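You operate a simulated robot arm through the tools that you are given. There is no shell and no other tool.

Carry out the task below with a simulated robot arm. There is one attempt and no reset: what you move stays moved.

JOB
Fill the milk pan to its line and warm it till it steams.
Fine: milk from the milk jug, setting 2, don't let it boil; ring off after, pan on the cork mat, jug back. Set down upright: milk jug.

It is judged by the outcome, as a careful person would: the job done as asked, and still so three seconds after it is handed in. It fails if anything else is knocked over, pushed out of place, dropped, spilled or broken.

ROBOT AND FRAMES
A 7-joint arm with a two-finger parallel gripper, fixed in place. Base frame: the origin is on the floor under the middle of its stand, x ahead of it, y to its left, z up; the work surface is at about z = 0.91. Units: m, rad, N and s.
It reaches about 1.479 m from its shoulder. Its first joint turns from -2.897 to 2.897 rad. Payload 4.4 kg.
The tool frame sits at the grasp point between the pads (the TCP): z along the fingers, y along the line on which they close. The tips reach 0.023 m beyond it. Largest opening 0.094 m; finger width 0.038, thickness 0.01; the body of the gripper, 0.054 by 0.096 m, starts 0.039 m behind the TCP.
Orientation is that of the tool frame in the base frame, as a unit quaternion [w, x, y, z]. With the fingers straight down and closing along the base's y, the tool's x points along the base's -x, its y along +y and its z along -z.

CONTROLS
- The arm moves only by the tool move_arm. Its argument "steps" is a list of rows, each a list of 7 numbers: the turn, a rotation vector about the tool's x, y, z in rad, then the shift along the tool's x, y, z in m, then the opening, from 0 (shut) to 1 (fully open). In form: [[wx, wy, wz, tx, ty, tz, grip], ...]. A call has 1 to 20 rows; each row shifts and turns the commanded pose from where the row before left it, along the tool's axes as they then stand. A row lasts 0.2 s, in which the tool goes at most 0.05 m and 0.15 rad; a call with a longer step from one row to the next is refused whole, and so is a gripper value outside its range. Where a pose cannot be reached the arm comes as near as it can. A force on the tool above 40 N (or 10 N above the force at the start of the call, whichever is more), or a blocked arm, ends the call early, and 0.2 s more pass. The fingers move at their own pace (about 0.072 m/s each) and stop on an object; they squeeze with about 30 N. The grip force told is the motor's: it shows also when the fingers shut on nothing. Time passes only in rows, and 0.2 s behind the last, so rows that do not move let the fingers close. The reply holds the time, the measured pose of the TCP, the force on the tool along the base axes, the opening and the grip force, in the units named above and with some noise, with the torque about the TCP (base axes, N m) and any sound that the robot's microphone picked up.
- Cameras (640 x 400 px; columns grow to the right, rows downward): "scene" is fixed at [0.0618, 0.6506, 1.5302]; the picture's right is [-0.47, -0.88, 0.00], its down [-0.60, 0.32, -0.73] and it looks along [0.65, -0.34, -0.68] (base axes); focal length 214 px, centre (320, 200). "wrist" rides on the gripper at [0.086, 0.016, -0.075] in the tool frame; the picture's right is [-0.18, 0.98, 0.00], its down [-0.58, -0.11, -0.81] and it looks along [-0.79, -0.15, 0.59] (tool axes); focal length 243 px, centre (320, 200). There is no depth. A picture from a camera that has moved, and an enlarged one, comes with that camera's place and axes in the base frame and with its lens. The place of the scene camera against the robot may be out by one fixed shift of up to 0.018 m in any direction.
- snapshot(camera): a new picture of that camera. It takes no simulated time.
- inspect(camera, box): a new picture of the part [left, top, right, bottom] of that camera's present view, enlarged. It takes no simulated time.
- finish_job(): hands the job in; it is judged then, once.

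Places have to be worked out from the pictures, the camera data and where the tool is seen. Open the gripper and draw the arm clear of the work before you hand the job in, unless the task says otherwise.

The tools are called by a JSON object that holds its "name" and its "arguments". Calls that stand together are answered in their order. move_arm: Moves the arm, as the interface text tells. Its arguments: {"type":"object","properties":{"steps":{"type":"array","items":{"type":"array","items":{"type":"number"}}}},"required":["steps"]} The other tools are called the same way: snapshot (camera) takes a picture; inspect (camera, box) takes an enlarged picture of a part of a camera's view; finish_job () hands the job in.

At the start:

```text
time: 0.0
ee_pos: [0.8145, -0.1267, 1.3749]
tcp_rot: [0.001, 0.0, 1.0, 0.001]
ft_force: [0.0, -0.4, -0.8]
wrist_torque: [-0.01, -0.03, 0.03]
grip_width: 0.094
finger_force: 0.0
```

scene: 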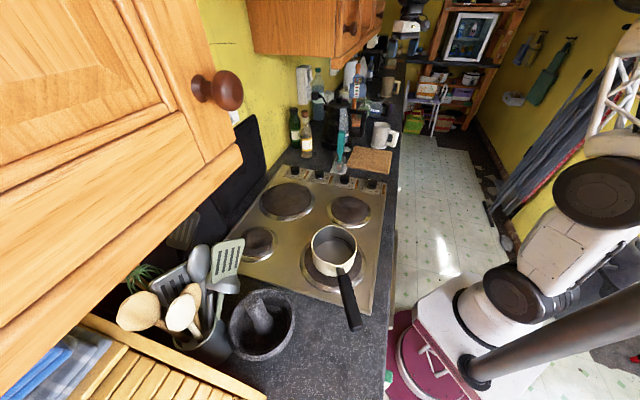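
wrist: 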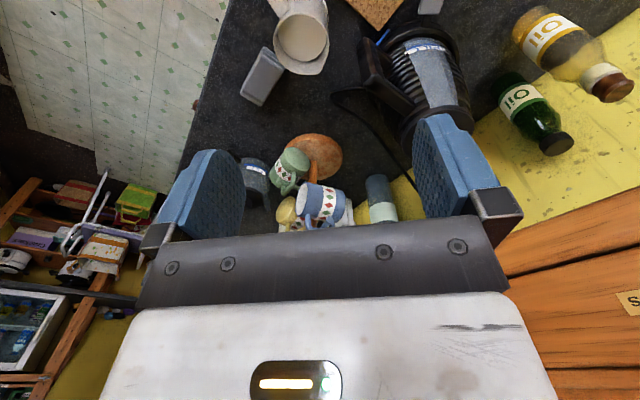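

The scene shows a hob with a milk pan on a ring, a jug beyond it and a cork mat. I'll enlarge several parts before planning anything.

{"name": "inspect", "arguments": {"camera": "scene", "box": [280, 100, 420, 190]}}

{"name": "inspect", "arguments": {"camera": "scene", "box": [220, 160, 420, 340]}}

{"name": "inspect", "arguments": {"camera": "wrist", "box": [180, 0, 500, 240]}}

```text
4.44 times, centred on (350, 145) of scene
camera zoom: at [0.0618, 0.6506, 1.5302], right [-0.47, -0.88, 0.0], down [-0.6, 0.32, -0.73], along [0.65, -0.34, -0.68], focal length 953 px, centre (187, 444)
```

zoom: 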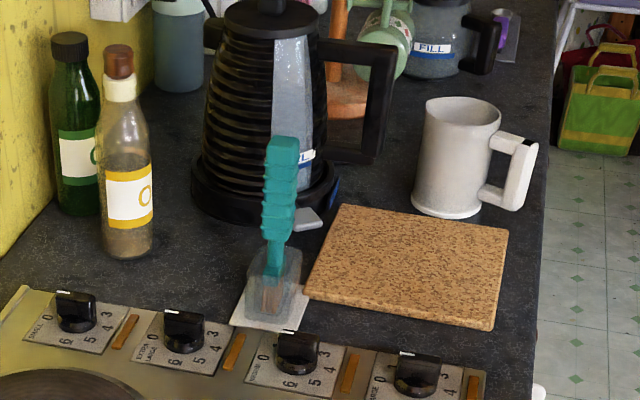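

```text
2.22 times, centred on (320, 250) of scene
camera zoom: at [0.0618, 0.6506, 1.5302], right [-0.47, -0.88, 0.0], down [-0.6, 0.32, -0.73], along [0.65, -0.34, -0.68], focal length 477 px, centre (320, 89)
```

zoom: 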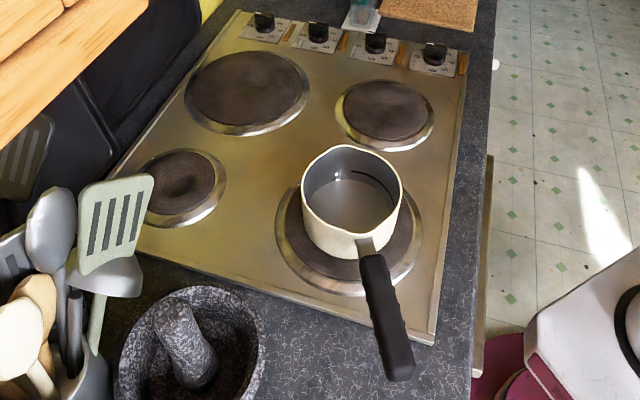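

```text
1.67 times, centred on (340, 120) of wrist
camera zoom: at [0.7275, -0.1106, 1.4498], right [0.18, 0.98, 0.0], down [0.58, -0.11, 0.81], along [0.79, -0.15, -0.59], focal length 404 px, centre (287, 333)
```

zoom: 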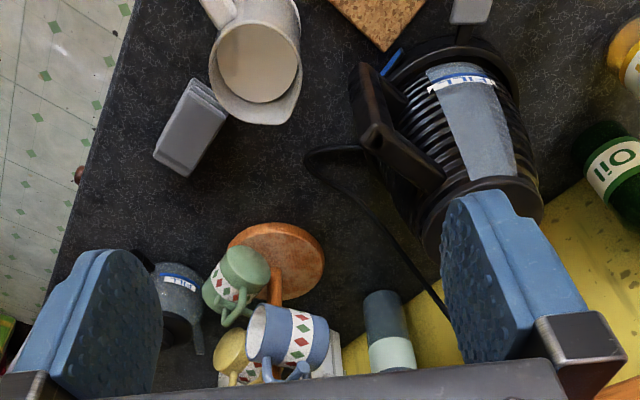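

The jug with pale contents stands at about (0.88, -0.17), the cork mat is nearer, and four knobs line the far edge of the hob. I'll enlarge the knobs, the pan's inside and the jug to read labels and marks.

{"name": "inspect", "arguments": {"camera": "scene", "box": [335, 165, 395, 203]}}

{"name": "inspect", "arguments": {"camera": "scene", "box": [280, 155, 340, 193]}}

{"name": "inspect", "arguments": {"camera": "scene", "box": [300, 215, 380, 265]}}

{"name": "inspect", "arguments": {"camera": "scene", "box": [365, 115, 405, 150]}}

{"name": "inspect", "arguments": {"camera": "wrist", "box": [230, 0, 350, 110]}}

```text
10.53 times, centred on (365, 184) of scene
camera zoom: at [0.0618, 0.6506, 1.5302], right [-0.47, -0.88, 0.0], down [-0.6, 0.32, -0.73], along [0.65, -0.34, -0.68], focal length 2258 px, centre (-154, 368)
```

zoom: 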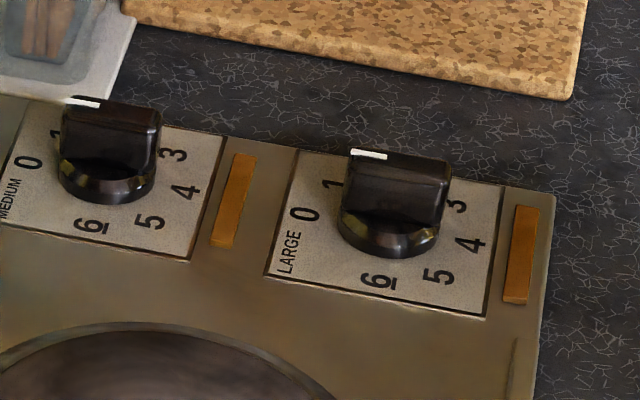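

```text
10.53 times, centred on (310, 174) of scene
camera zoom: at [0.0618, 0.6506, 1.5302], right [-0.47, -0.88, 0.0], down [-0.6, 0.32, -0.73], along [0.65, -0.34, -0.68], focal length 2258 px, centre (425, 474)
```

zoom: 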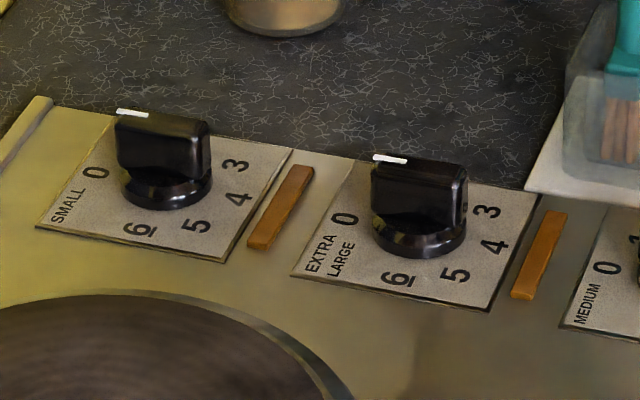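

```text
8.00 times, centred on (340, 240) of scene
camera zoom: at [0.0618, 0.6506, 1.5302], right [-0.47, -0.88, 0.0], down [-0.6, 0.32, -0.73], along [0.65, -0.34, -0.68], focal length 1716 px, centre (160, -120)
```

zoom: 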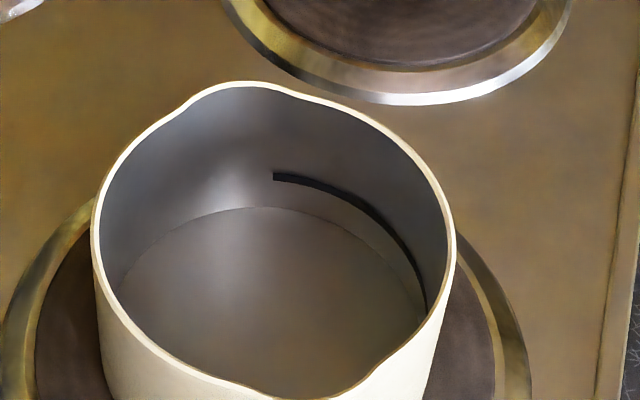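

```text
11.43 times, centred on (385, 132) of scene
camera zoom: at [0.0618, 0.6506, 1.5302], right [-0.47, -0.88, 0.0], down [-0.6, 0.32, -0.73], along [0.65, -0.34, -0.68], focal length 2451 px, centre (-423, 971)
```

zoom: 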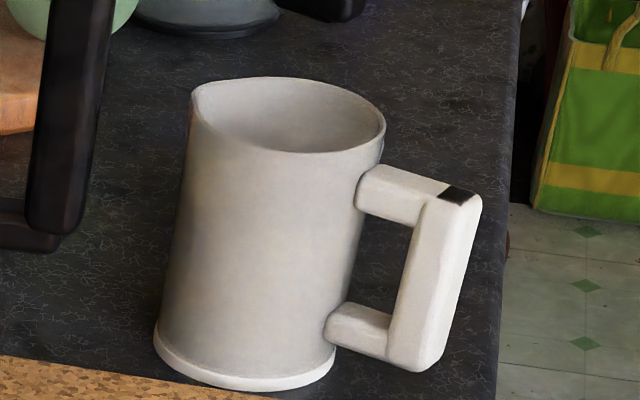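

```text
3.64 times, centred on (290, 55) of wrist
camera zoom: at [0.7275, -0.1106, 1.4498], right [0.18, 0.98, 0.0], down [0.58, -0.11, 0.81], along [0.79, -0.15, -0.59], focal length 882 px, centre (429, 727)
```

zoom: 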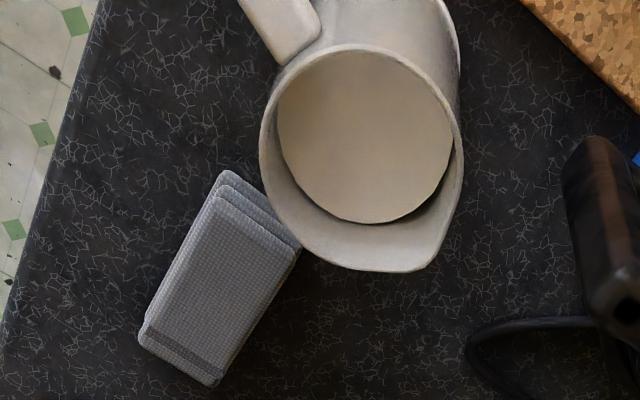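

All four knobs sit at 0 and the pan stands on the ring labelled LARGE, the knob nearest the front. The jug is full of milk, with a phone-like grey object next to it; I'll draw the arm back to see the jug, mat and handle better with the wrist camera.

{"name": "move_arm", "arguments": {"steps": [[0, 0, 0, 0.04, -0.01, 0, 1], [0, 0, 0, 0.04, -0.01, 0, 1], [0, 0, 0, 0.04, -0.01, 0, 1], [0, 0, 0, 0.04, -0.01, 0, 1], [0, 0, 0, 0.04, -0.01, 0, 1], [0, 0, 0, 0.04, -0.01, 0, 1]]}}

{"name": "snapshot", "arguments": {"camera": "wrist"}}

{"name": "snapshot", "arguments": {"camera": "scene"}}

```text
time: 1.4
ee_pos: [0.5747, -0.1866, 1.376]
tcp_rot: [-0.001, 0.0, 1.0, 0.0]
ft_force: [0.7, -0.4, -0.8]
wrist_torque: [-0.02, 0.06, 0.04]
grip_width: 0.094
finger_force: 0.0
```

```text
taken
camera wrist: at [0.4871, -0.1707, 1.4511], right [0.18, 0.98, 0.0], down [0.58, -0.11, 0.81], along [0.79, -0.15, -0.59], focal length 243 px, centre (320, 200)
```

wrist: 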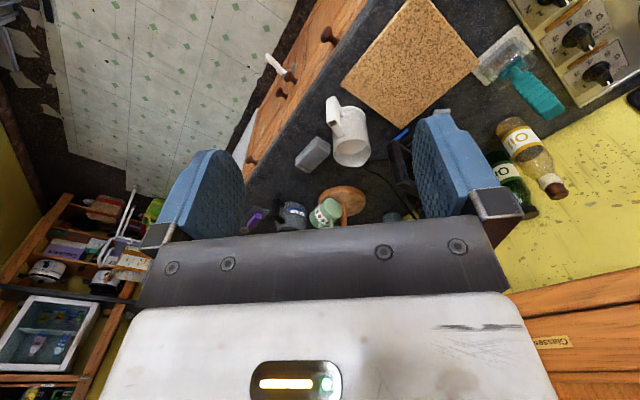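

```text
taken
```

scene: 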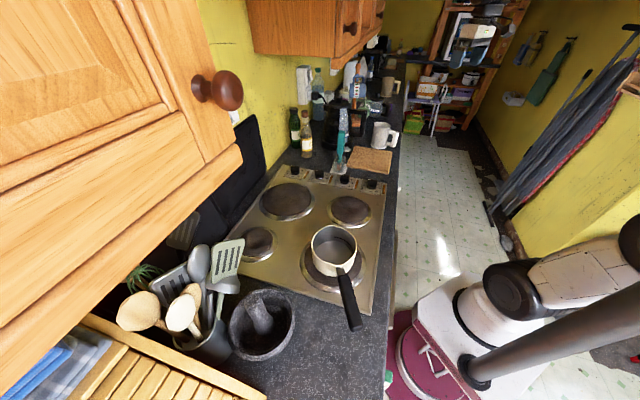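

Now the jug, cork mat and knobs are all in the wrist view. I'll enlarge them to get precise positions.

{"name": "inspect", "arguments": {"camera": "wrist", "box": [270, 70, 430, 170]}}

{"name": "inspect", "arguments": {"camera": "wrist", "box": [320, 0, 560, 150]}}

```text
4.00 times, centred on (350, 120) of wrist
camera zoom: at [0.4871, -0.1707, 1.4511], right [0.18, 0.98, 0.0], down [0.58, -0.11, 0.81], along [0.79, -0.15, -0.59], focal length 970 px, centre (200, 520)
```

zoom: 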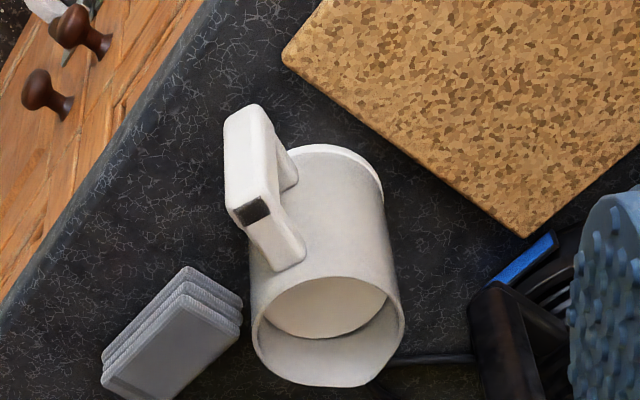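

```text
2.67 times, centred on (440, 75) of wrist
camera zoom: at [0.4871, -0.1707, 1.4511], right [0.18, 0.98, 0.0], down [0.58, -0.11, 0.81], along [0.79, -0.15, -0.59], focal length 647 px, centre (0, 533)
```

zoom: 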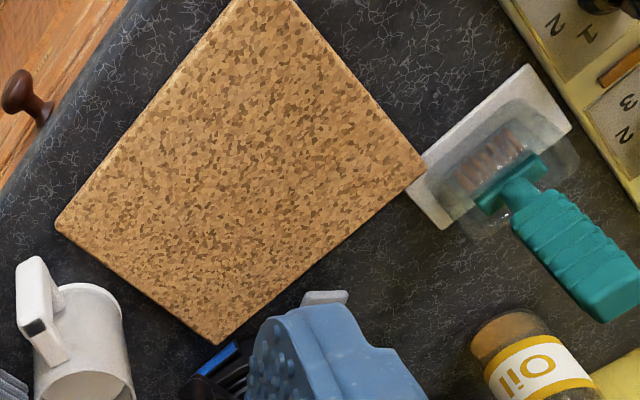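

The handle of the jug points toward the robot and the floor side (about direction (-0.93, -0.37)), so it can be gripped horizontally from the front. Next I'll turn the wrist camera toward the hob, staying high over the floor, to locate the pan, its line and the knobs.

{"name": "move_arm", "arguments": {"steps": [[0, 0, -0.1428, 0, 0, 0, 1], [0, 0, -0.1428, 0, 0, 0, 1], [0, 0, -0.1428, 0, 0, 0, 1], [0, 0, -0.1428, 0, 0, 0, 1], [0, 0, -0.1428, 0, 0, 0, 1], [0, 0, -0.1428, 0, 0, 0, 1], [0, 0, -0.1428, 0, 0, 0, 1], [0, 0, -0.1428, 0, 0, 0, 1], [0, 0, -0.1428, 0, 0, 0, 1], [0, 0, -0.1428, 0, 0, 0, 1], [0, 0, -0.1428, 0, 0, 0, 1], [0, 0, 0, -0.0375, 0.024, 0.0025, 1], [0, 0, 0, -0.0375, 0.024, 0.0025, 1], [0, 0, 0, -0.0375, 0.024, 0.0025, 1], [0, 0, 0, -0.0375, 0.024, 0.0025, 1], [0, 0, 0, -0.0375, 0.024, 0.0025, 1], [0, 0, 0, -0.0375, 0.024, 0.0025, 1]]}}

{"name": "snapshot", "arguments": {"camera": "wrist"}}

{"name": "snapshot", "arguments": {"camera": "scene"}}

```text
time: 5.0
ee_pos: [0.43, 0.0369, 1.3574]
tcp_rot: [0.001, 0.707, -0.707, 0.0]
ft_force: [-0.5, -0.4, 0.2]
wrist_torque: [0.0, -0.02, 0.0]
grip_width: 0.0942
finger_force: 0.2
```

```text
taken
camera wrist: at [0.4126, -0.0486, 1.432], right [-0.98, 0.18, 0.0], down [0.11, 0.58, 0.81], along [0.15, 0.79, -0.59], focal length 243 px, centre (320, 200)
```

wrist: 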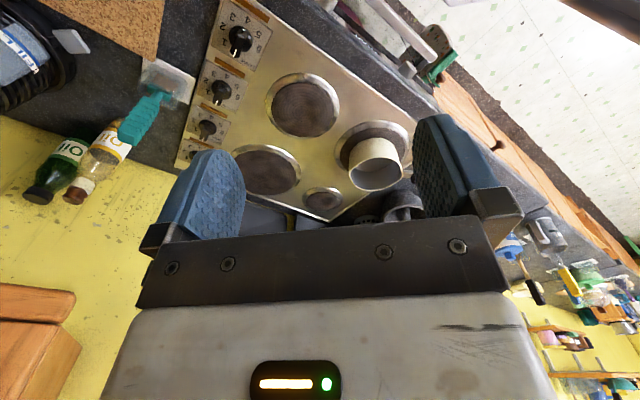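

```text
taken
```

scene: 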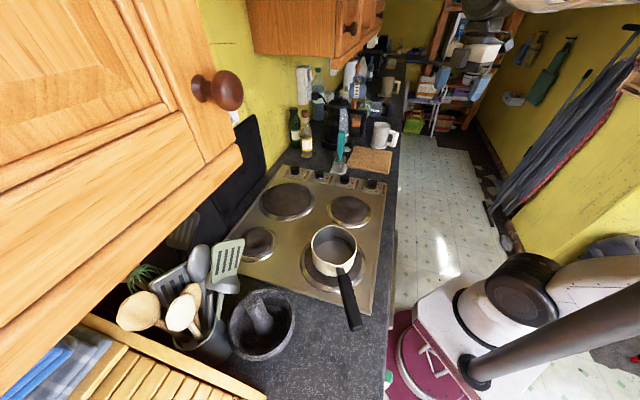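

The hob and knobs are in view. I'll enlarge the pan and the knob panel.

{"name": "inspect", "arguments": {"camera": "wrist", "box": [320, 100, 440, 200]}}

{"name": "inspect", "arguments": {"camera": "wrist", "box": [180, 0, 300, 80]}}

{"name": "inspect", "arguments": {"camera": "wrist", "box": [360, 0, 480, 100]}}

```text
4.00 times, centred on (380, 150) of wrist
camera zoom: at [0.4126, -0.0486, 1.432], right [-0.98, 0.18, 0.0], down [0.11, 0.58, 0.81], along [0.15, 0.79, -0.59], focal length 970 px, centre (80, 400)
```

zoom: 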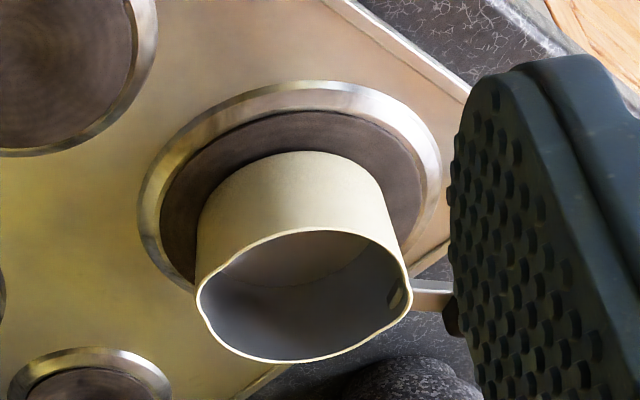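

```text
5.00 times, centred on (240, 40) of wrist
camera zoom: at [0.4126, -0.0486, 1.432], right [-0.98, 0.18, 0.0], down [0.11, 0.58, 0.81], along [0.15, 0.79, -0.59], focal length 1213 px, centre (720, 1000)
```

zoom: 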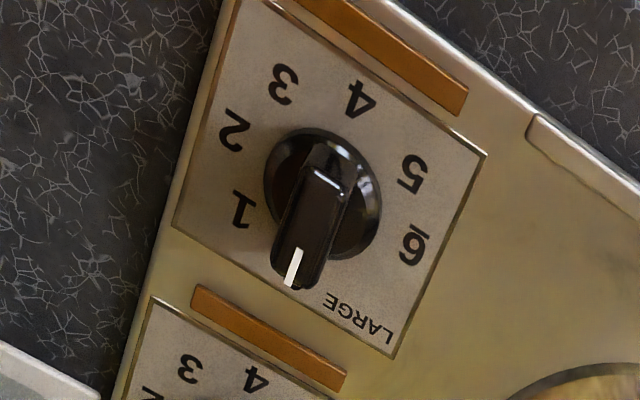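

```text
4.00 times, centred on (420, 50) of wrist
camera zoom: at [0.4126, -0.0486, 1.432], right [-0.98, 0.18, 0.0], down [0.11, 0.58, 0.81], along [0.15, 0.79, -0.59], focal length 970 px, centre (-80, 800)
```

zoom: 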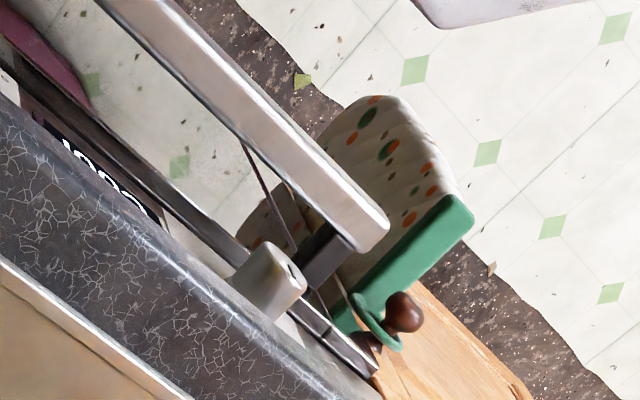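

Measurements so far: pan rim centre about (0.355, 0.427, 1.01), LARGE knob at about (0.590, 0.107) with top near z 0.95. Its numbers are 45° apart clockwise, with 0 toward the wall. Next I'll rehearse the horizontal grip pose empty-handed, first rolling the tool 180° so the camera will be on top, then moving over the floor.

{"name": "move_arm", "arguments": {"steps": [[0, 0, -0.1428, 0, 0, 0, 1], [0, 0, -0.1428, 0, 0, 0, 1], [0, 0, -0.1428, 0, 0, 0, 1], [0, 0, -0.1428, 0, 0, 0, 1], [0, 0, -0.1428, 0, 0, 0, 1], [0, 0, -0.1428, 0, 0, 0, 1], [0, 0, -0.1428, 0, 0, 0, 1], [0, 0, -0.1428, 0, 0, 0, 1], [0, 0, -0.1428, 0, 0, 0, 1], [0, 0, -0.1428, 0, 0, 0, 1], [0, 0, -0.1428, 0, 0, 0, 1], [0, 0, 0, 0.00875, 0.0421, 0.0134, 1], [0, 0, 0, 0.00875, 0.0421, 0.0134, 1], [0, 0, 0, 0.00875, 0.0421, 0.0134, 1], [0, 0, 0, 0.00875, 0.0421, 0.0134, 1], [0, 0, 0, 0.00875, 0.0421, 0.0134, 1], [0, 0, 0, 0.00875, 0.0421, 0.0134, 1], [0, 0, 0, 0.00875, 0.0421, 0.0134, 1], [0, 0, 0, 0.00875, 0.0421, 0.0134, 1]]}}

{"name": "snapshot", "arguments": {"camera": "scene"}}

{"name": "snapshot", "arguments": {"camera": "wrist"}}

```text
time: 9.0
ee_pos: [0.4633, 0.0461, 1.2717]
tcp_rot: [0.007, 1.0, -0.01, 0.001]
ft_force: [-0.5, 0.9, 1.1]
wrist_torque: [-0.02, 0.01, 0.0]
grip_width: 0.094
finger_force: 0.0
out of reach, approached as far as the arm can: row 11, 12, 13, 14, 15, 16, 17, 18, 19
```

```text
taken
```

scene: 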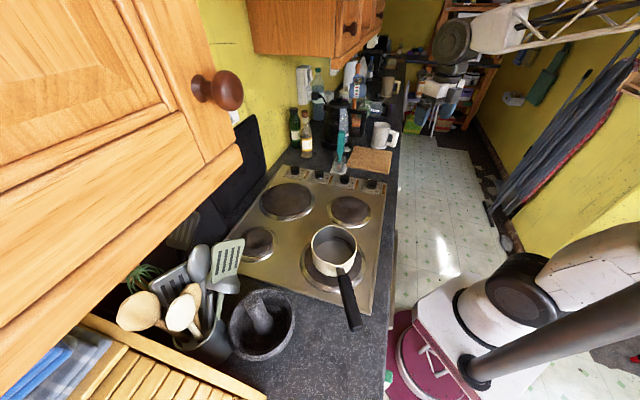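

```text
taken
camera wrist: at [0.5477, 0.0302, 1.3462], right [-0.2, -0.98, 0.01], down [-0.58, 0.13, 0.8], along [-0.79, 0.16, -0.59], focal length 243 px, centre (320, 200)
```

wrist: 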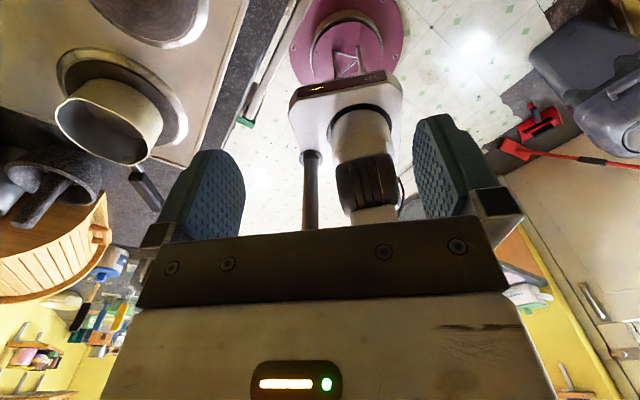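

The wrist hit its roll limit in this direction, so I'll unroll the other way. First I'll roll back a bit and check how the commanded pose behaves.

{"name": "move_arm", "arguments": {"steps": [[0, 0, 0.1, 0, 0, 0, 1], [0, 0, 0.1, 0, 0, 0, 1], [0, 0, 0.1, 0, 0, 0, 1]]}}

```text
time: 9.8
ee_pos: [0.4634, 0.0485, 1.2689]
tcp_rot: [0.0, 0.989, -0.151, 0.0]
ft_force: [-0.5, 0.6, -0.8]
wrist_torque: [0.01, 0.03, -0.02]
grip_width: 0.094
finger_force: 0.1
```

The commanded pose follows the reached pose. Now I roll the other way around (clockwise), in place at this safe height.

{"name": "move_arm", "arguments": {"steps": [[0, 0, 0.147, 0, 0, 0, 1], [0, 0, 0.147, 0, 0, 0, 1], [0, 0, 0.147, 0, 0, 0, 1], [0, 0, 0.147, 0, 0, 0, 1], [0, 0, 0.147, 0, 0, 0, 1], [0, 0, 0.147, 0, 0, 0, 1], [0, 0, 0.147, 0, 0, 0, 1], [0, 0, 0.147, 0, 0, 0, 1], [0, 0, 0.147, 0, 0, 0, 1], [0, 0, 0.147, 0, 0, 0, 1], [0, 0, 0.147, 0, 0, 0, 1], [0, 0, 0.147, 0, 0, 0, 1], [0, 0, 0.147, 0, 0, 0, 1], [0, 0, 0.147, 0, 0, 0, 1], [0, 0, 0.147, 0, 0, 0, 1], [0, 0, 0.147, 0, 0, 0, 1], [0, 0, 0.147, 0, 0, 0, 1], [0, 0, 0.147, 0, 0, 0, 1], [0, 0, 0.147, 0, 0, 0, 1], [0, 0, 0.147, 0, 0, 0, 1]]}}

{"name": "move_arm", "arguments": {"steps": [[0, 0, 0.147, 0, 0, 0, 1], [0, 0, 0.147, 0, 0, 0, 1], [0, 0, 0.147, 0, 0, 0, 1], [0, 0, 0.147, 0, 0, 0, 1], [0, 0, 0.147, 0, 0, 0, 1], [0, 0, 0.147, 0, 0, 0, 1], [0, 0, 0.147, 0, 0, 0, 1], [0, 0, 0.147, 0, 0, 0, 1], [0, 0, 0.147, 0, 0, 0, 1], [0, 0, 0.147, 0, 0, 0, 1], [0, 0, 0.147, 0, 0, 0, 1], [0, 0, 0.147, 0, 0, 0, 1]]}}

```text
time: 14.0
ee_pos: [0.4661, 0.0502, 1.2667]
tcp_rot: [0.0, 0.05, 0.999, 0.0]
ft_force: [0.0, 0.1, 0.5]
wrist_torque: [0.04, -0.01, -0.04]
grip_width: 0.0941
finger_force: 0.1
```

```text
time: 16.6
ee_pos: [0.4656, 0.0502, 1.2658]
tcp_rot: [-0.001, 0.803, 0.596, 0.0]
ft_force: [1.0, -0.4, 0.2]
wrist_torque: [0.04, 0.04, 0.0]
grip_width: 0.0942
finger_force: 0.1
```

Tool x now points at about 73° yaw. I'll pitch the gripper up to horizontal here, empty-handed, to check this configuration works.

{"name": "move_arm", "arguments": {"steps": [[0, 0.1428, 0, 0, 0, 0, 1], [0, 0.1428, 0, 0, 0, 0, 1], [0, 0.1428, 0, 0, 0, 0, 1], [0, 0.1428, 0, 0, 0, 0, 1], [0, 0.1428, 0, 0, 0, 0, 1], [0, 0.1428, 0, 0, 0, 0, 1], [0, 0.1428, 0, 0, 0, 0, 1], [0, 0.1428, 0, 0, 0, 0, 1], [0, 0.1428, 0, 0, 0, 0, 1], [0, 0.1428, 0, 0, 0, 0, 1], [0, 0.1428, 0, 0, 0, 0, 1]]}}

{"name": "snapshot", "arguments": {"camera": "wrist"}}

{"name": "snapshot", "arguments": {"camera": "scene"}}

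```text
time: 19.0
ee_pos: [0.4658, 0.05, 1.2675]
tcp_rot: [-0.421, 0.567, 0.421, 0.569]
ft_force: [-0.2, -0.1, 0.4]
wrist_torque: [0.0, 0.01, 0.01]
grip_width: 0.0942
finger_force: 0.0
```

```text
taken
camera wrist: at [0.459, -0.0257, 1.3538], right [0.94, -0.28, -0.18], down [-0.34, -0.74, -0.58], along [0.03, 0.61, -0.79], focal length 243 px, centre (320, 200)
```

wrist: 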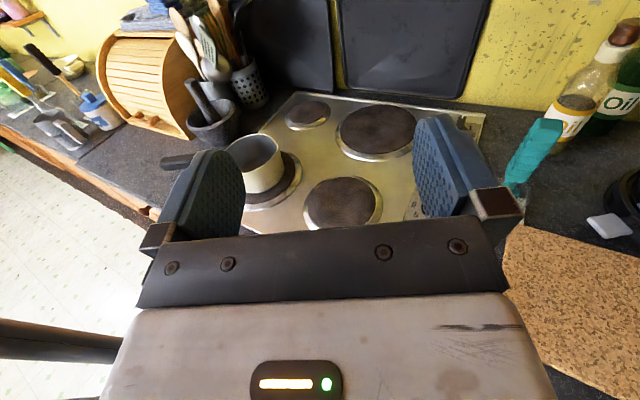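

```text
taken
```

scene: 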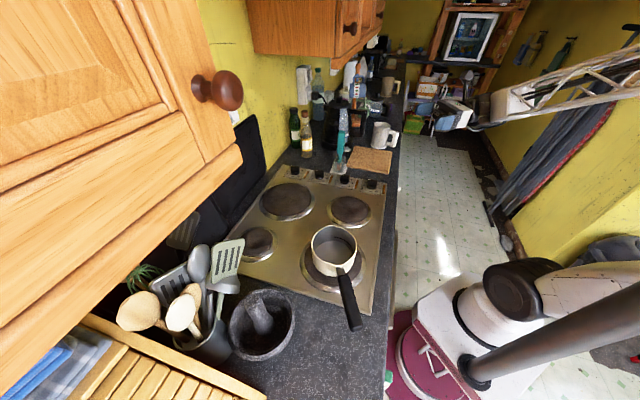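

The horizontal pose works with the camera on top. I'll rehearse the pour stance next: yaw to about 100°, move to in front of the pan well above it, still empty.

{"name": "move_arm", "arguments": {"steps": [[0.1175, 0, 0, 0, 0, 0, 1], [0.1175, 0, 0, 0, 0, 0, 1], [0.1175, 0, 0, 0, 0, 0, 1], [0.1175, 0, 0, 0, 0, 0, 1], [0, 0, 0, -0.0168, -0.0062, 0.0362, 1], [0, 0, 0, -0.0168, -0.0062, 0.0362, 1], [0, 0, 0, -0.0168, -0.0062, 0.0362, 1], [0, 0, 0, -0.0168, -0.0062, 0.0362, 1], [0, 0, 0, -0.0168, -0.0062, 0.0362, 1], [0, 0, 0, -0.0168, -0.0062, 0.0362, 1], [0, 0, 0, -0.0168, -0.0062, 0.0362, 1]]}}

{"name": "snapshot", "arguments": {"camera": "wrist"}}

{"name": "snapshot", "arguments": {"camera": "scene"}}

```text
time: 21.4
ee_pos: [0.3778, 0.2907, 1.1516]
tcp_rot: [0.543, -0.453, -0.542, -0.454]
ft_force: [-1.9, -0.7, 0.4]
wrist_torque: [0.03, 0.01, -0.01]
grip_width: 0.0941
finger_force: 0.1
```

```text
taken
camera wrist: at [0.4077, 0.2216, 1.2368], right [0.97, 0.17, -0.18], down [0.04, -0.81, -0.58], along [-0.25, 0.56, -0.79], focal length 243 px, centre (320, 200)
```

wrist: 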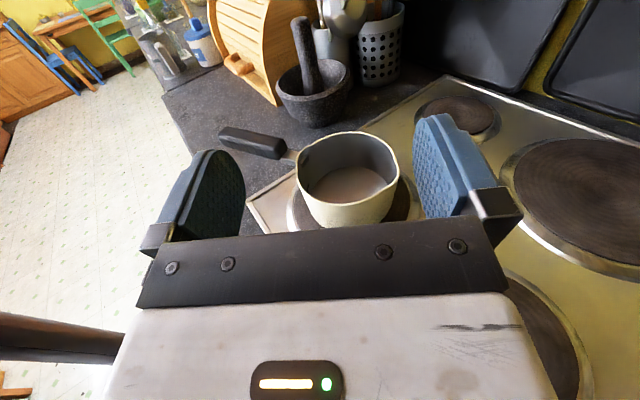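

```text
taken
```

scene: 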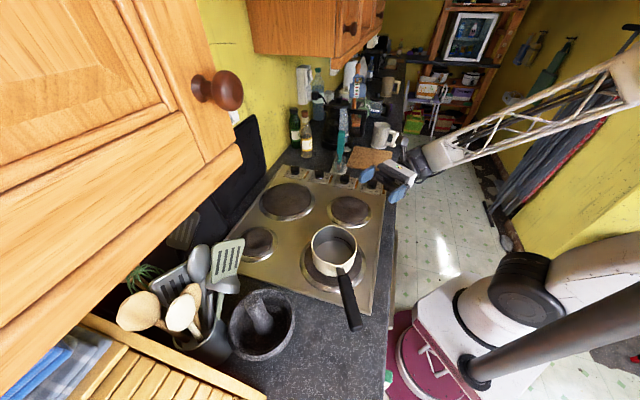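

The stance is reachable and gives a clear view into the pan. I'll enlarge the pan here, then test the pitch-down motion.

{"name": "inspect", "arguments": {"camera": "wrist", "box": [270, 110, 430, 240]}}

{"name": "inspect", "arguments": {"camera": "wrist", "box": [200, 100, 340, 190]}}

{"name": "move_arm", "arguments": {"steps": [[0, -0.14, 0, 0, 0, 0, 1], [0, -0.14, 0, 0, 0, 0, 1], [0, -0.14, 0, 0, 0, 0, 1], [0, -0.14, 0, 0, 0, 0, 1], [0, -0.14, 0, 0, 0, 0, 1], [0, -0.14, 0, 0, 0, 0, 1], [0, -0.14, 0, 0, 0, 0, 1], [0, -0.14, 0, 0, 0, 0, 1], [0, -0.14, 0, 0, 0, 0, 1], [0, -0.14, 0, 0, 0, 0, 1]]}}

{"name": "snapshot", "arguments": {"camera": "wrist"}}

{"name": "snapshot", "arguments": {"camera": "scene"}}

```text
3.08 times, centred on (350, 175) of wrist
camera zoom: at [0.4077, 0.2216, 1.2368], right [0.97, 0.17, -0.18], down [0.04, -0.81, -0.58], along [-0.25, 0.56, -0.79], focal length 746 px, centre (228, 277)
```

zoom: 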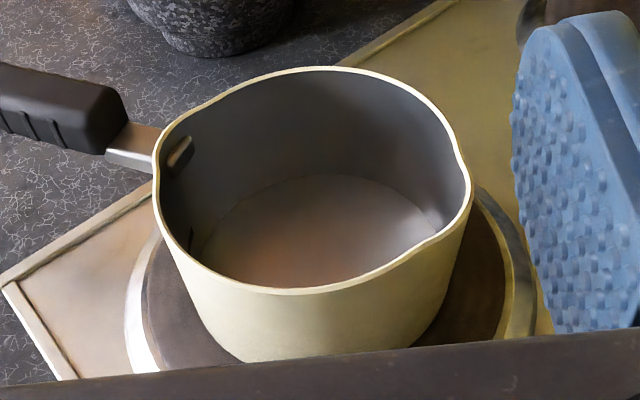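

```text
4.44 times, centred on (270, 145) of wrist
camera zoom: at [0.4077, 0.2216, 1.2368], right [0.97, 0.17, -0.18], down [0.04, -0.81, -0.58], along [-0.25, 0.56, -0.79], focal length 1078 px, centre (542, 444)
```

zoom: 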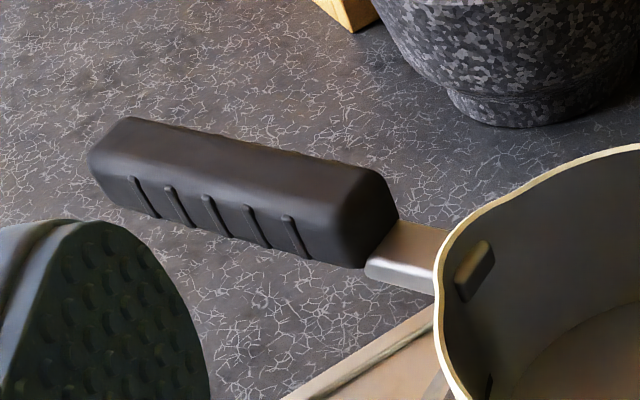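

```text
time: 23.6
ee_pos: [0.3771, 0.2922, 1.1488]
tcp_rot: [-0.065, 0.639, 0.764, 0.055]
ft_force: [-0.9, 0.7, -0.3]
wrist_torque: [-0.04, -0.05, 0.02]
grip_width: 0.0941
finger_force: 0.0
```

```text
taken
camera wrist: at [0.3801, 0.3668, 1.237], right [1.0, 0.0, -0.03], down [0.02, -0.72, 0.7], along [-0.02, -0.7, -0.72], focal length 243 px, centre (320, 200)
```

wrist: 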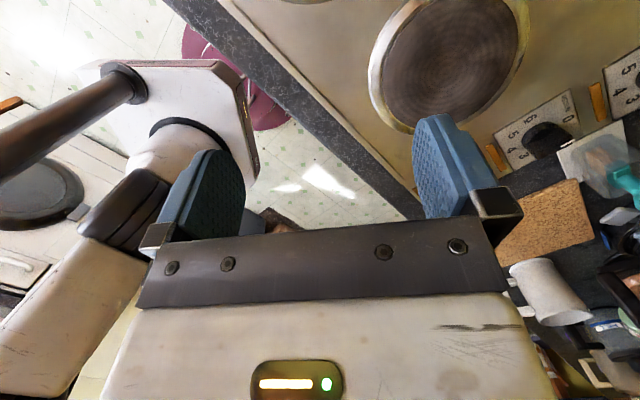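

```text
taken
```

scene: 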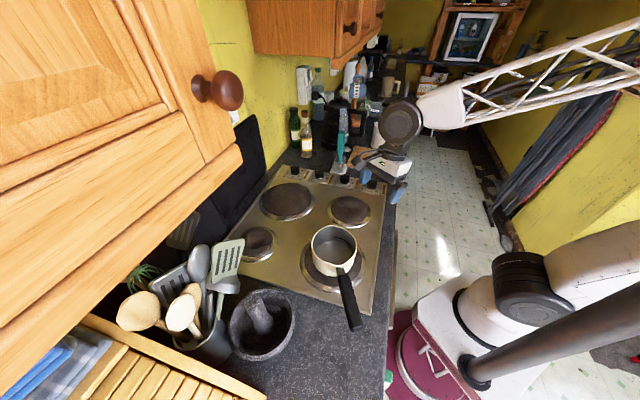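

The full pour motion is reachable and the scene camera keeps its view of the pan. I'll pitch back to horizontal and back out over the floor, then go to the jug.

{"name": "move_arm", "arguments": {"steps": [[0, 0.14, 0, 0, 0, 0, 1], [0, 0.14, 0, 0, 0, 0, 1], [0, 0.14, 0, 0, 0, 0, 1], [0, 0.14, 0, 0, 0, 0, 1], [0, 0.14, 0, 0, 0, 0, 1], [0, 0.14, 0, 0, 0, 0, 1], [0, 0.14, 0, 0, 0, 0, 1], [0, 0.14, 0, 0, 0, 0, 1], [0, 0.14, 0, 0, 0, 0, 1], [0, 0.14, 0, 0, 0, 0, 1], [0, 0, 0, 0.0, 0.0062, -0.0362, 1], [0, 0, 0, 0.0, 0.0062, -0.0362, 1], [0, 0, 0, 0.0, 0.0062, -0.0362, 1], [0, 0, 0, 0.0, 0.0062, -0.0362, 1], [0, 0, 0, 0.0, 0.0062, -0.0362, 1], [0, 0, 0, 0.0, 0.0062, -0.0362, 1], [0, 0, 0, 0.0, 0.0062, -0.0362, 1]]}}

```text
time: 27.2
ee_pos: [0.4656, 0.0498, 1.1506]
tcp_rot: [0.543, -0.453, -0.542, -0.453]
ft_force: [0.0, -0.2, -0.6]
wrist_torque: [0.01, -0.01, 0.02]
grip_width: 0.0942
finger_force: 0.1
```

Now I turn to the handle's direction and move to in front of the jug's handle, still high over the floor.

{"name": "move_arm", "arguments": {"steps": [[-0.1365, 0, 0, 0, 0, 0, 1], [-0.1365, 0, 0, 0, 0, 0, 1], [-0.1365, 0, 0, 0, 0, 0, 1], [-0.1365, 0, 0, 0, 0, 0, 1], [-0.1365, 0, 0, 0, 0, 0, 1], [-0.1365, 0, 0, 0, 0, 0, 1], [-0.1365, 0, 0, 0, 0, 0, 1], [-0.1365, 0, 0, 0, 0, 0, 1], [-0.1365, 0, 0, 0, 0, 0, 1], [-0.1365, 0, 0, 0, 0, 0, 1], [0, 0, 0, 0, 0.0441, 0.0044, 1], [0, 0, 0, 0, 0.0441, 0.0044, 1], [0, 0, 0, 0, 0.0441, 0.0044, 1], [0, 0, 0, 0, 0.0441, 0.0044, 1], [0, 0, 0, 0, 0.0441, 0.0044, 1], [0, 0, 0, 0, 0.0441, 0.0044, 1], [0, 0, 0, 0, 0.0441, 0.0044, 1], [0, 0, 0, 0, 0.0441, 0.0044, 1]]}}

{"name": "snapshot", "arguments": {"camera": "wrist"}}

{"name": "snapshot", "arguments": {"camera": "scene"}}

```text
time: 31.0
ee_pos: [0.631, -0.2646, 1.149]
tcp_rot: [-0.135, 0.694, 0.137, 0.694]
ft_force: [0.4, 0.0, 0.3]
wrist_torque: [-0.01, 0.05, 0.02]
grip_width: 0.0938
finger_force: 0.1
```

```text
taken
camera wrist: at [0.5675, -0.3066, 1.2351], right [0.37, -0.91, -0.18], down [-0.79, -0.2, -0.58], along [0.49, 0.36, -0.79], focal length 243 px, centre (320, 200)
```

wrist: 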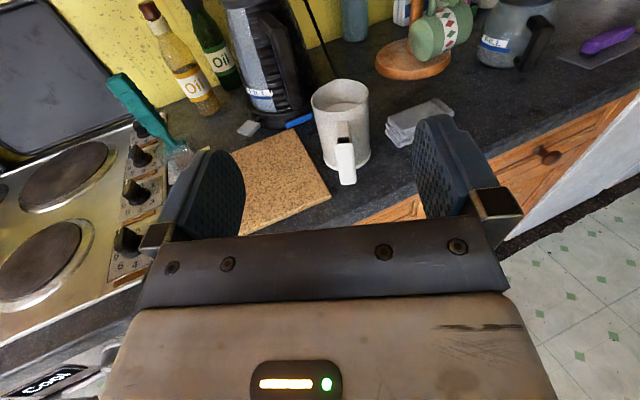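

```text
taken
```

scene: 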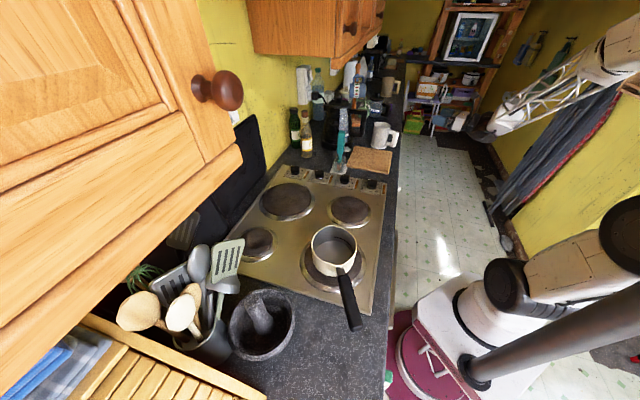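

The handle points almost straight at the gripper. I'll enlarge it to align precisely.

{"name": "inspect", "arguments": {"camera": "wrist", "box": [290, 60, 400, 200]}}

```text
2.86 times, centred on (345, 130) of wrist
camera zoom: at [0.5675, -0.3066, 1.2351], right [0.37, -0.91, -0.18], down [-0.79, -0.2, -0.58], along [0.49, 0.36, -0.79], focal length 693 px, centre (249, 400)
```

zoom: 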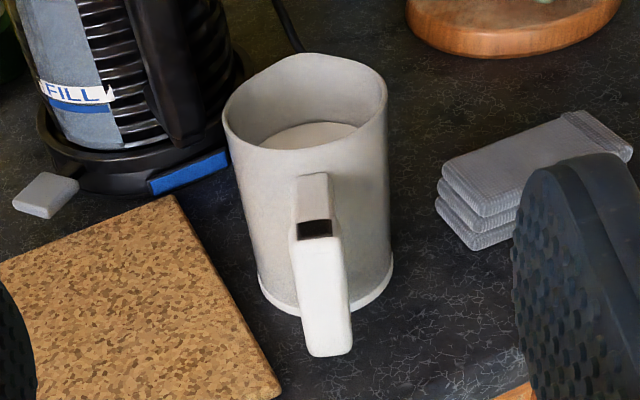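

Handle bar centre works out at about (0.80, -0.20), top at z≈1.027, and the jug axis at about (0.874, -0.170). I descend to a pre-grasp 14 cm behind at z≈1.003 and look again.

{"name": "move_arm", "arguments": {"steps": [[0, 0, 0, -0.0365, 0.0009, 0.0132, 1], [0, 0, 0, -0.0365, 0.0009, 0.0132, 1], [0, 0, 0, -0.0365, 0.0009, 0.0132, 1], [0, 0, 0, -0.0365, 0.0009, 0.0132, 1]]}}

{"name": "snapshot", "arguments": {"camera": "wrist"}}

{"name": "inspect", "arguments": {"camera": "scene", "box": [340, 90, 460, 190]}}

```text
time: 32.0
ee_pos: [0.6799, -0.2483, 1.0048]
tcp_rot: [-0.135, 0.694, 0.135, 0.694]
ft_force: [0.2, 0.4, -0.6]
wrist_torque: [-0.02, -0.01, 0.01]
grip_width: 0.0941
finger_force: 0.0
```

```text
taken
camera wrist: at [0.6159, -0.2899, 1.0912], right [0.37, -0.91, -0.18], down [-0.79, -0.2, -0.58], along [0.49, 0.36, -0.79], focal length 243 px, centre (320, 200)
```

wrist: 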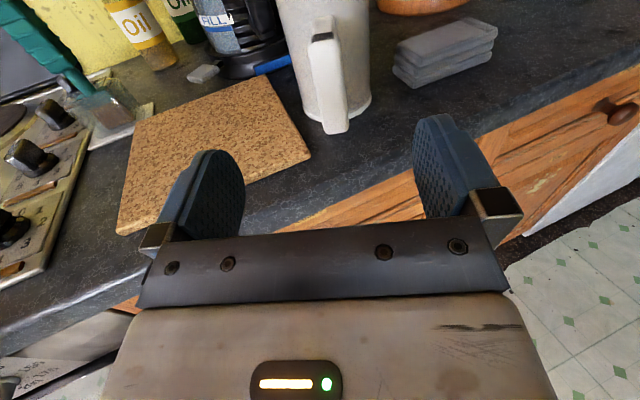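

```text
4.00 times, centred on (400, 140) of scene
camera zoom: at [0.0618, 0.6506, 1.5302], right [-0.47, -0.88, 0.0], down [-0.6, 0.32, -0.73], along [0.65, -0.34, -0.68], focal length 858 px, centre (0, 440)
```

zoom: 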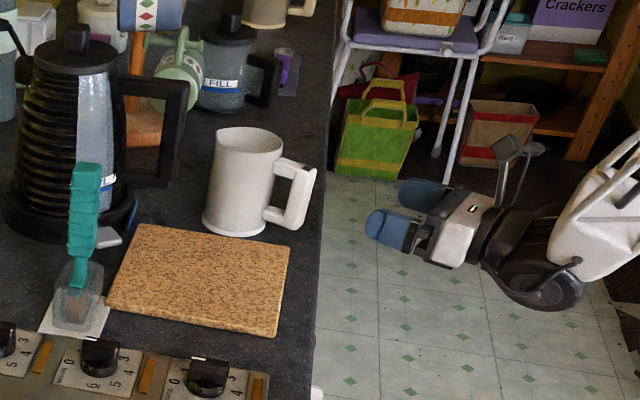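

The handle is within about 2 mm of the gripper's centre line. I advance 0.14 m so the open fingers straddle the handle, then check before closing.

{"name": "move_arm", "arguments": {"steps": [[0, 0, 0, 0, 0.001, 0.03, 1], [0, 0, 0, 0, 0.001, 0.03, 1], [0, 0, 0, 0, 0, 0.03, 1], [0, 0, 0, 0, 0, 0.03, 1], [0, 0, 0, 0, 0, 0.02, 1]]}}

{"name": "snapshot", "arguments": {"camera": "wrist"}}

{"name": "inspect", "arguments": {"camera": "scene", "box": [350, 100, 430, 160]}}

```text
time: 33.2
ee_pos: [0.8101, -0.1947, 1.0043]
tcp_rot: [-0.135, 0.694, 0.135, 0.694]
ft_force: [0.1, -0.2, 0.0]
wrist_torque: [-0.03, 0.01, 0.01]
grip_width: 0.094
finger_force: 0.1
```

```text
taken
camera wrist: at [0.7472, -0.2377, 1.0897], right [0.37, -0.91, -0.18], down [-0.79, -0.2, -0.58], along [0.49, 0.36, -0.79], focal length 243 px, centre (320, 200)
```

wrist: 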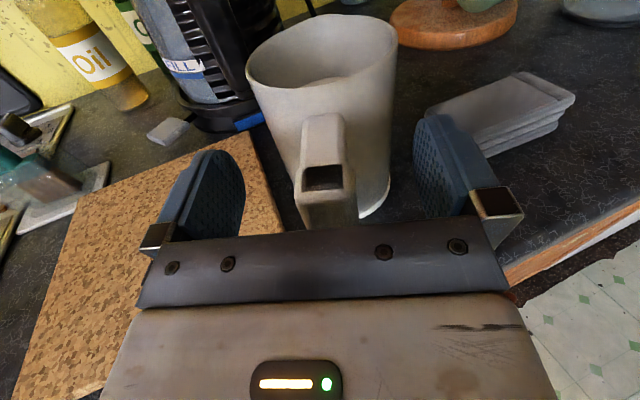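

```text
6.67 times, centred on (390, 130) of scene
camera zoom: at [0.0618, 0.6506, 1.5302], right [-0.47, -0.88, 0.0], down [-0.6, 0.32, -0.73], along [0.65, -0.34, -0.68], focal length 1430 px, centre (-147, 667)
```

zoom: 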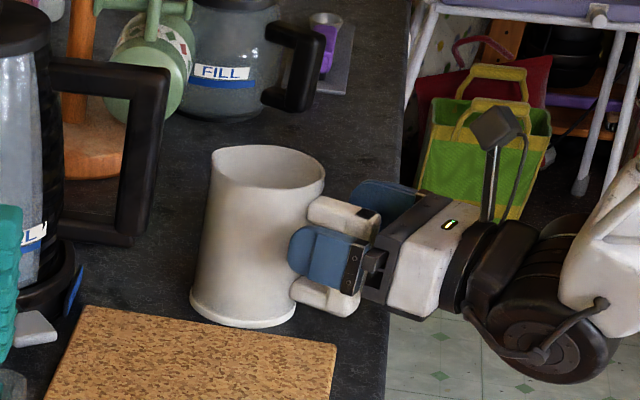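

The fingers straddle the handle. I raise 1.2 cm so the pads overlap both the top bar and upright of the handle, then close.

{"name": "move_arm", "arguments": {"steps": [[0, 0, 0, 0.012, 0, 0, 1], [0, 0, 0, 0, 0, 0, 0], [0, 0, 0, 0, 0, 0, 0], [0, 0, 0, 0, 0, 0, 0], [0, 0, 0, 0, 0, 0, 0], [0, 0, 0, 0, 0, 0, 0], [0, 0, 0, 0, 0, 0, 0]]}}

{"name": "snapshot", "arguments": {"camera": "wrist"}}

{"name": "inspect", "arguments": {"camera": "scene", "box": [350, 100, 430, 160]}}

```text
time: 34.8
ee_pos: [0.8089, -0.1951, 1.0139]
tcp_rot: [-0.136, 0.694, 0.135, 0.694]
ft_force: [0.4, -1.3, 1.9]
wrist_torque: [0.06, -0.06, -0.04]
grip_width: 0.0257
finger_force: 29.7
```

```text
taken
camera wrist: at [0.7469, -0.2381, 1.1009], right [0.37, -0.91, -0.18], down [-0.79, -0.2, -0.58], along [0.49, 0.36, -0.79], focal length 243 px, centre (320, 200)
```

wrist: 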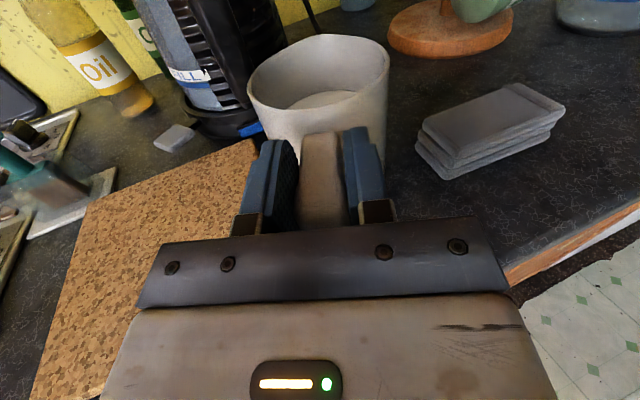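

```text
6.67 times, centred on (390, 130) of scene
camera zoom: at [0.0618, 0.6506, 1.5302], right [-0.47, -0.88, 0.0], down [-0.6, 0.32, -0.73], along [0.65, -0.34, -0.68], focal length 1430 px, centre (-147, 667)
```

zoom: 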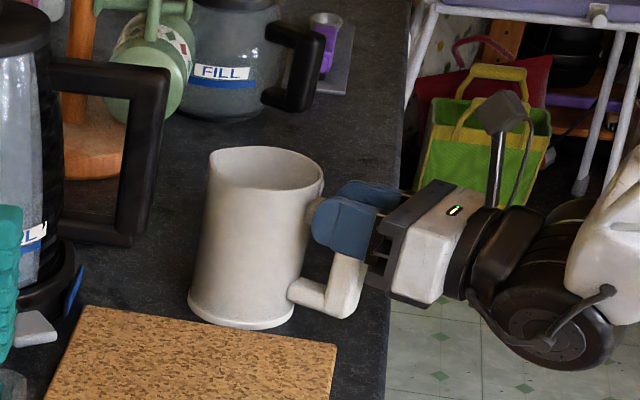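

Grip holds at 0.0257 m with about 30 N. I lift just 1 cm as a test for slip and weight.

{"name": "move_arm", "arguments": {"steps": [[0, 0, 0, 0.003, 0, 0, 0], [0, 0, 0, 0.003, 0, 0, 0], [0, 0, 0, 0.004, 0, 0, 0], [0, 0, 0, 0, 0, 0, 0], [0, 0, 0, 0, 0, 0, 0]]}}

{"name": "snapshot", "arguments": {"camera": "wrist"}}

{"name": "inspect", "arguments": {"camera": "scene", "box": [350, 100, 430, 160]}}

```text
time: 36.0
ee_pos: [0.8106, -0.1955, 1.0255]
tcp_rot: [-0.136, 0.694, 0.136, 0.694]
ft_force: [-0.3, 1.0, -5.1]
wrist_torque: [-0.09, 0.22, 0.0]
grip_width: 0.0256
finger_force: 30.0
```

```text
taken
camera wrist: at [0.7474, -0.2388, 1.1118], right [0.37, -0.91, -0.18], down [-0.79, -0.2, -0.58], along [0.49, 0.36, -0.79], focal length 243 px, centre (320, 200)
```

wrist: 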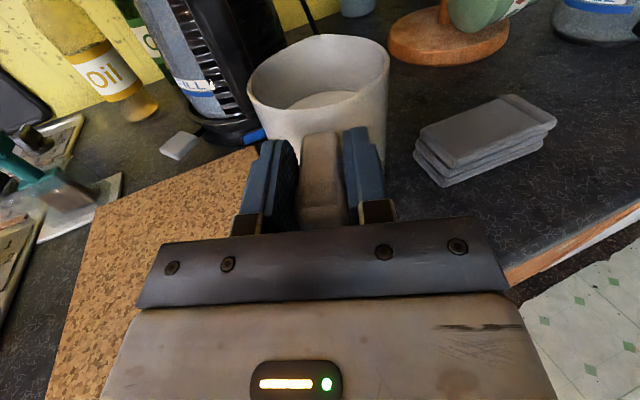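

```text
6.67 times, centred on (390, 130) of scene
camera zoom: at [0.0618, 0.6506, 1.5302], right [-0.47, -0.88, 0.0], down [-0.6, 0.32, -0.73], along [0.65, -0.34, -0.68], focal length 1430 px, centre (-147, 667)
```

zoom: 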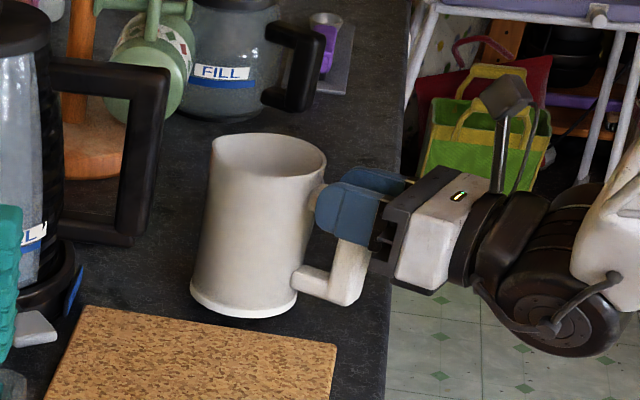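

The load reads about 5 N with no slip and the jug stays upright. I lift it higher smoothly and draw it back over the floor side.

{"name": "move_arm", "arguments": {"steps": [[0, 0, 0, 0.008, 0, 0, 0], [0, 0, 0, 0.016, 0, 0, 0], [0, 0, 0, 0.024, 0, 0, 0], [0, 0, 0, 0.026, 0, 0, 0], [0, 0, 0, 0.026, 0, 0, 0], [0, 0, 0, 0.02, 0, 0, 0], [0, 0, 0, 0.01, 0, 0, 0], [0, 0, 0, 0.005, 0, -0.005, 0], [0, 0, 0, 0, 0, -0.015, 0], [0, 0, 0, 0, 0, -0.025, 0], [0, 0, 0, 0, 0, -0.03, 0], [0, 0, 0, 0, 0, -0.03, 0], [0, 0, 0, 0, 0, -0.03, 0], [0, 0, 0, 0, 0, -0.02, 0], [0, 0, 0, 0, 0, -0.01, 0], [0, 0, 0, 0, 0, -0.005, 0]]}}

{"name": "snapshot", "arguments": {"camera": "wrist"}}

{"name": "snapshot", "arguments": {"camera": "scene"}}

```text
time: 39.4
ee_pos: [0.6534, -0.2617, 1.1594]
tcp_rot: [-0.136, 0.694, 0.135, 0.694]
ft_force: [0.7, -0.3, -5.1]
wrist_torque: [-0.1, 0.19, 0.0]
grip_width: 0.0255
finger_force: 30.3
```

```text
taken
camera wrist: at [0.5892, -0.3035, 1.2465], right [0.37, -0.91, -0.18], down [-0.79, -0.2, -0.58], along [0.49, 0.36, -0.79], focal length 243 px, centre (320, 200)
```

wrist: 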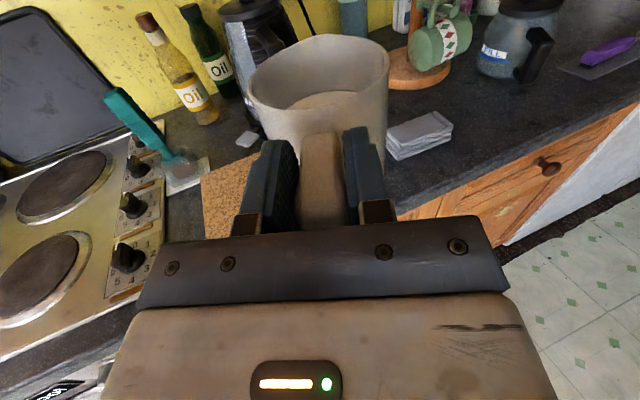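

```text
taken
```

scene: 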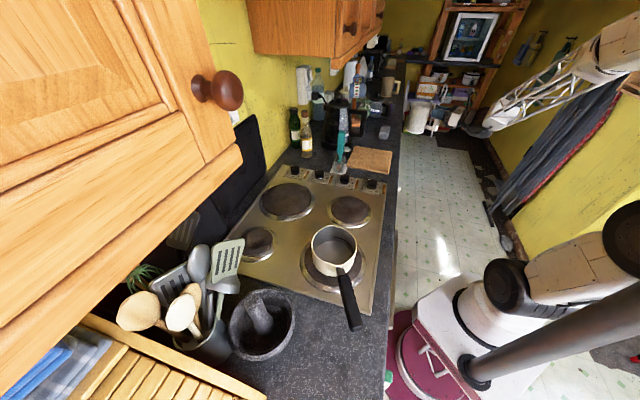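

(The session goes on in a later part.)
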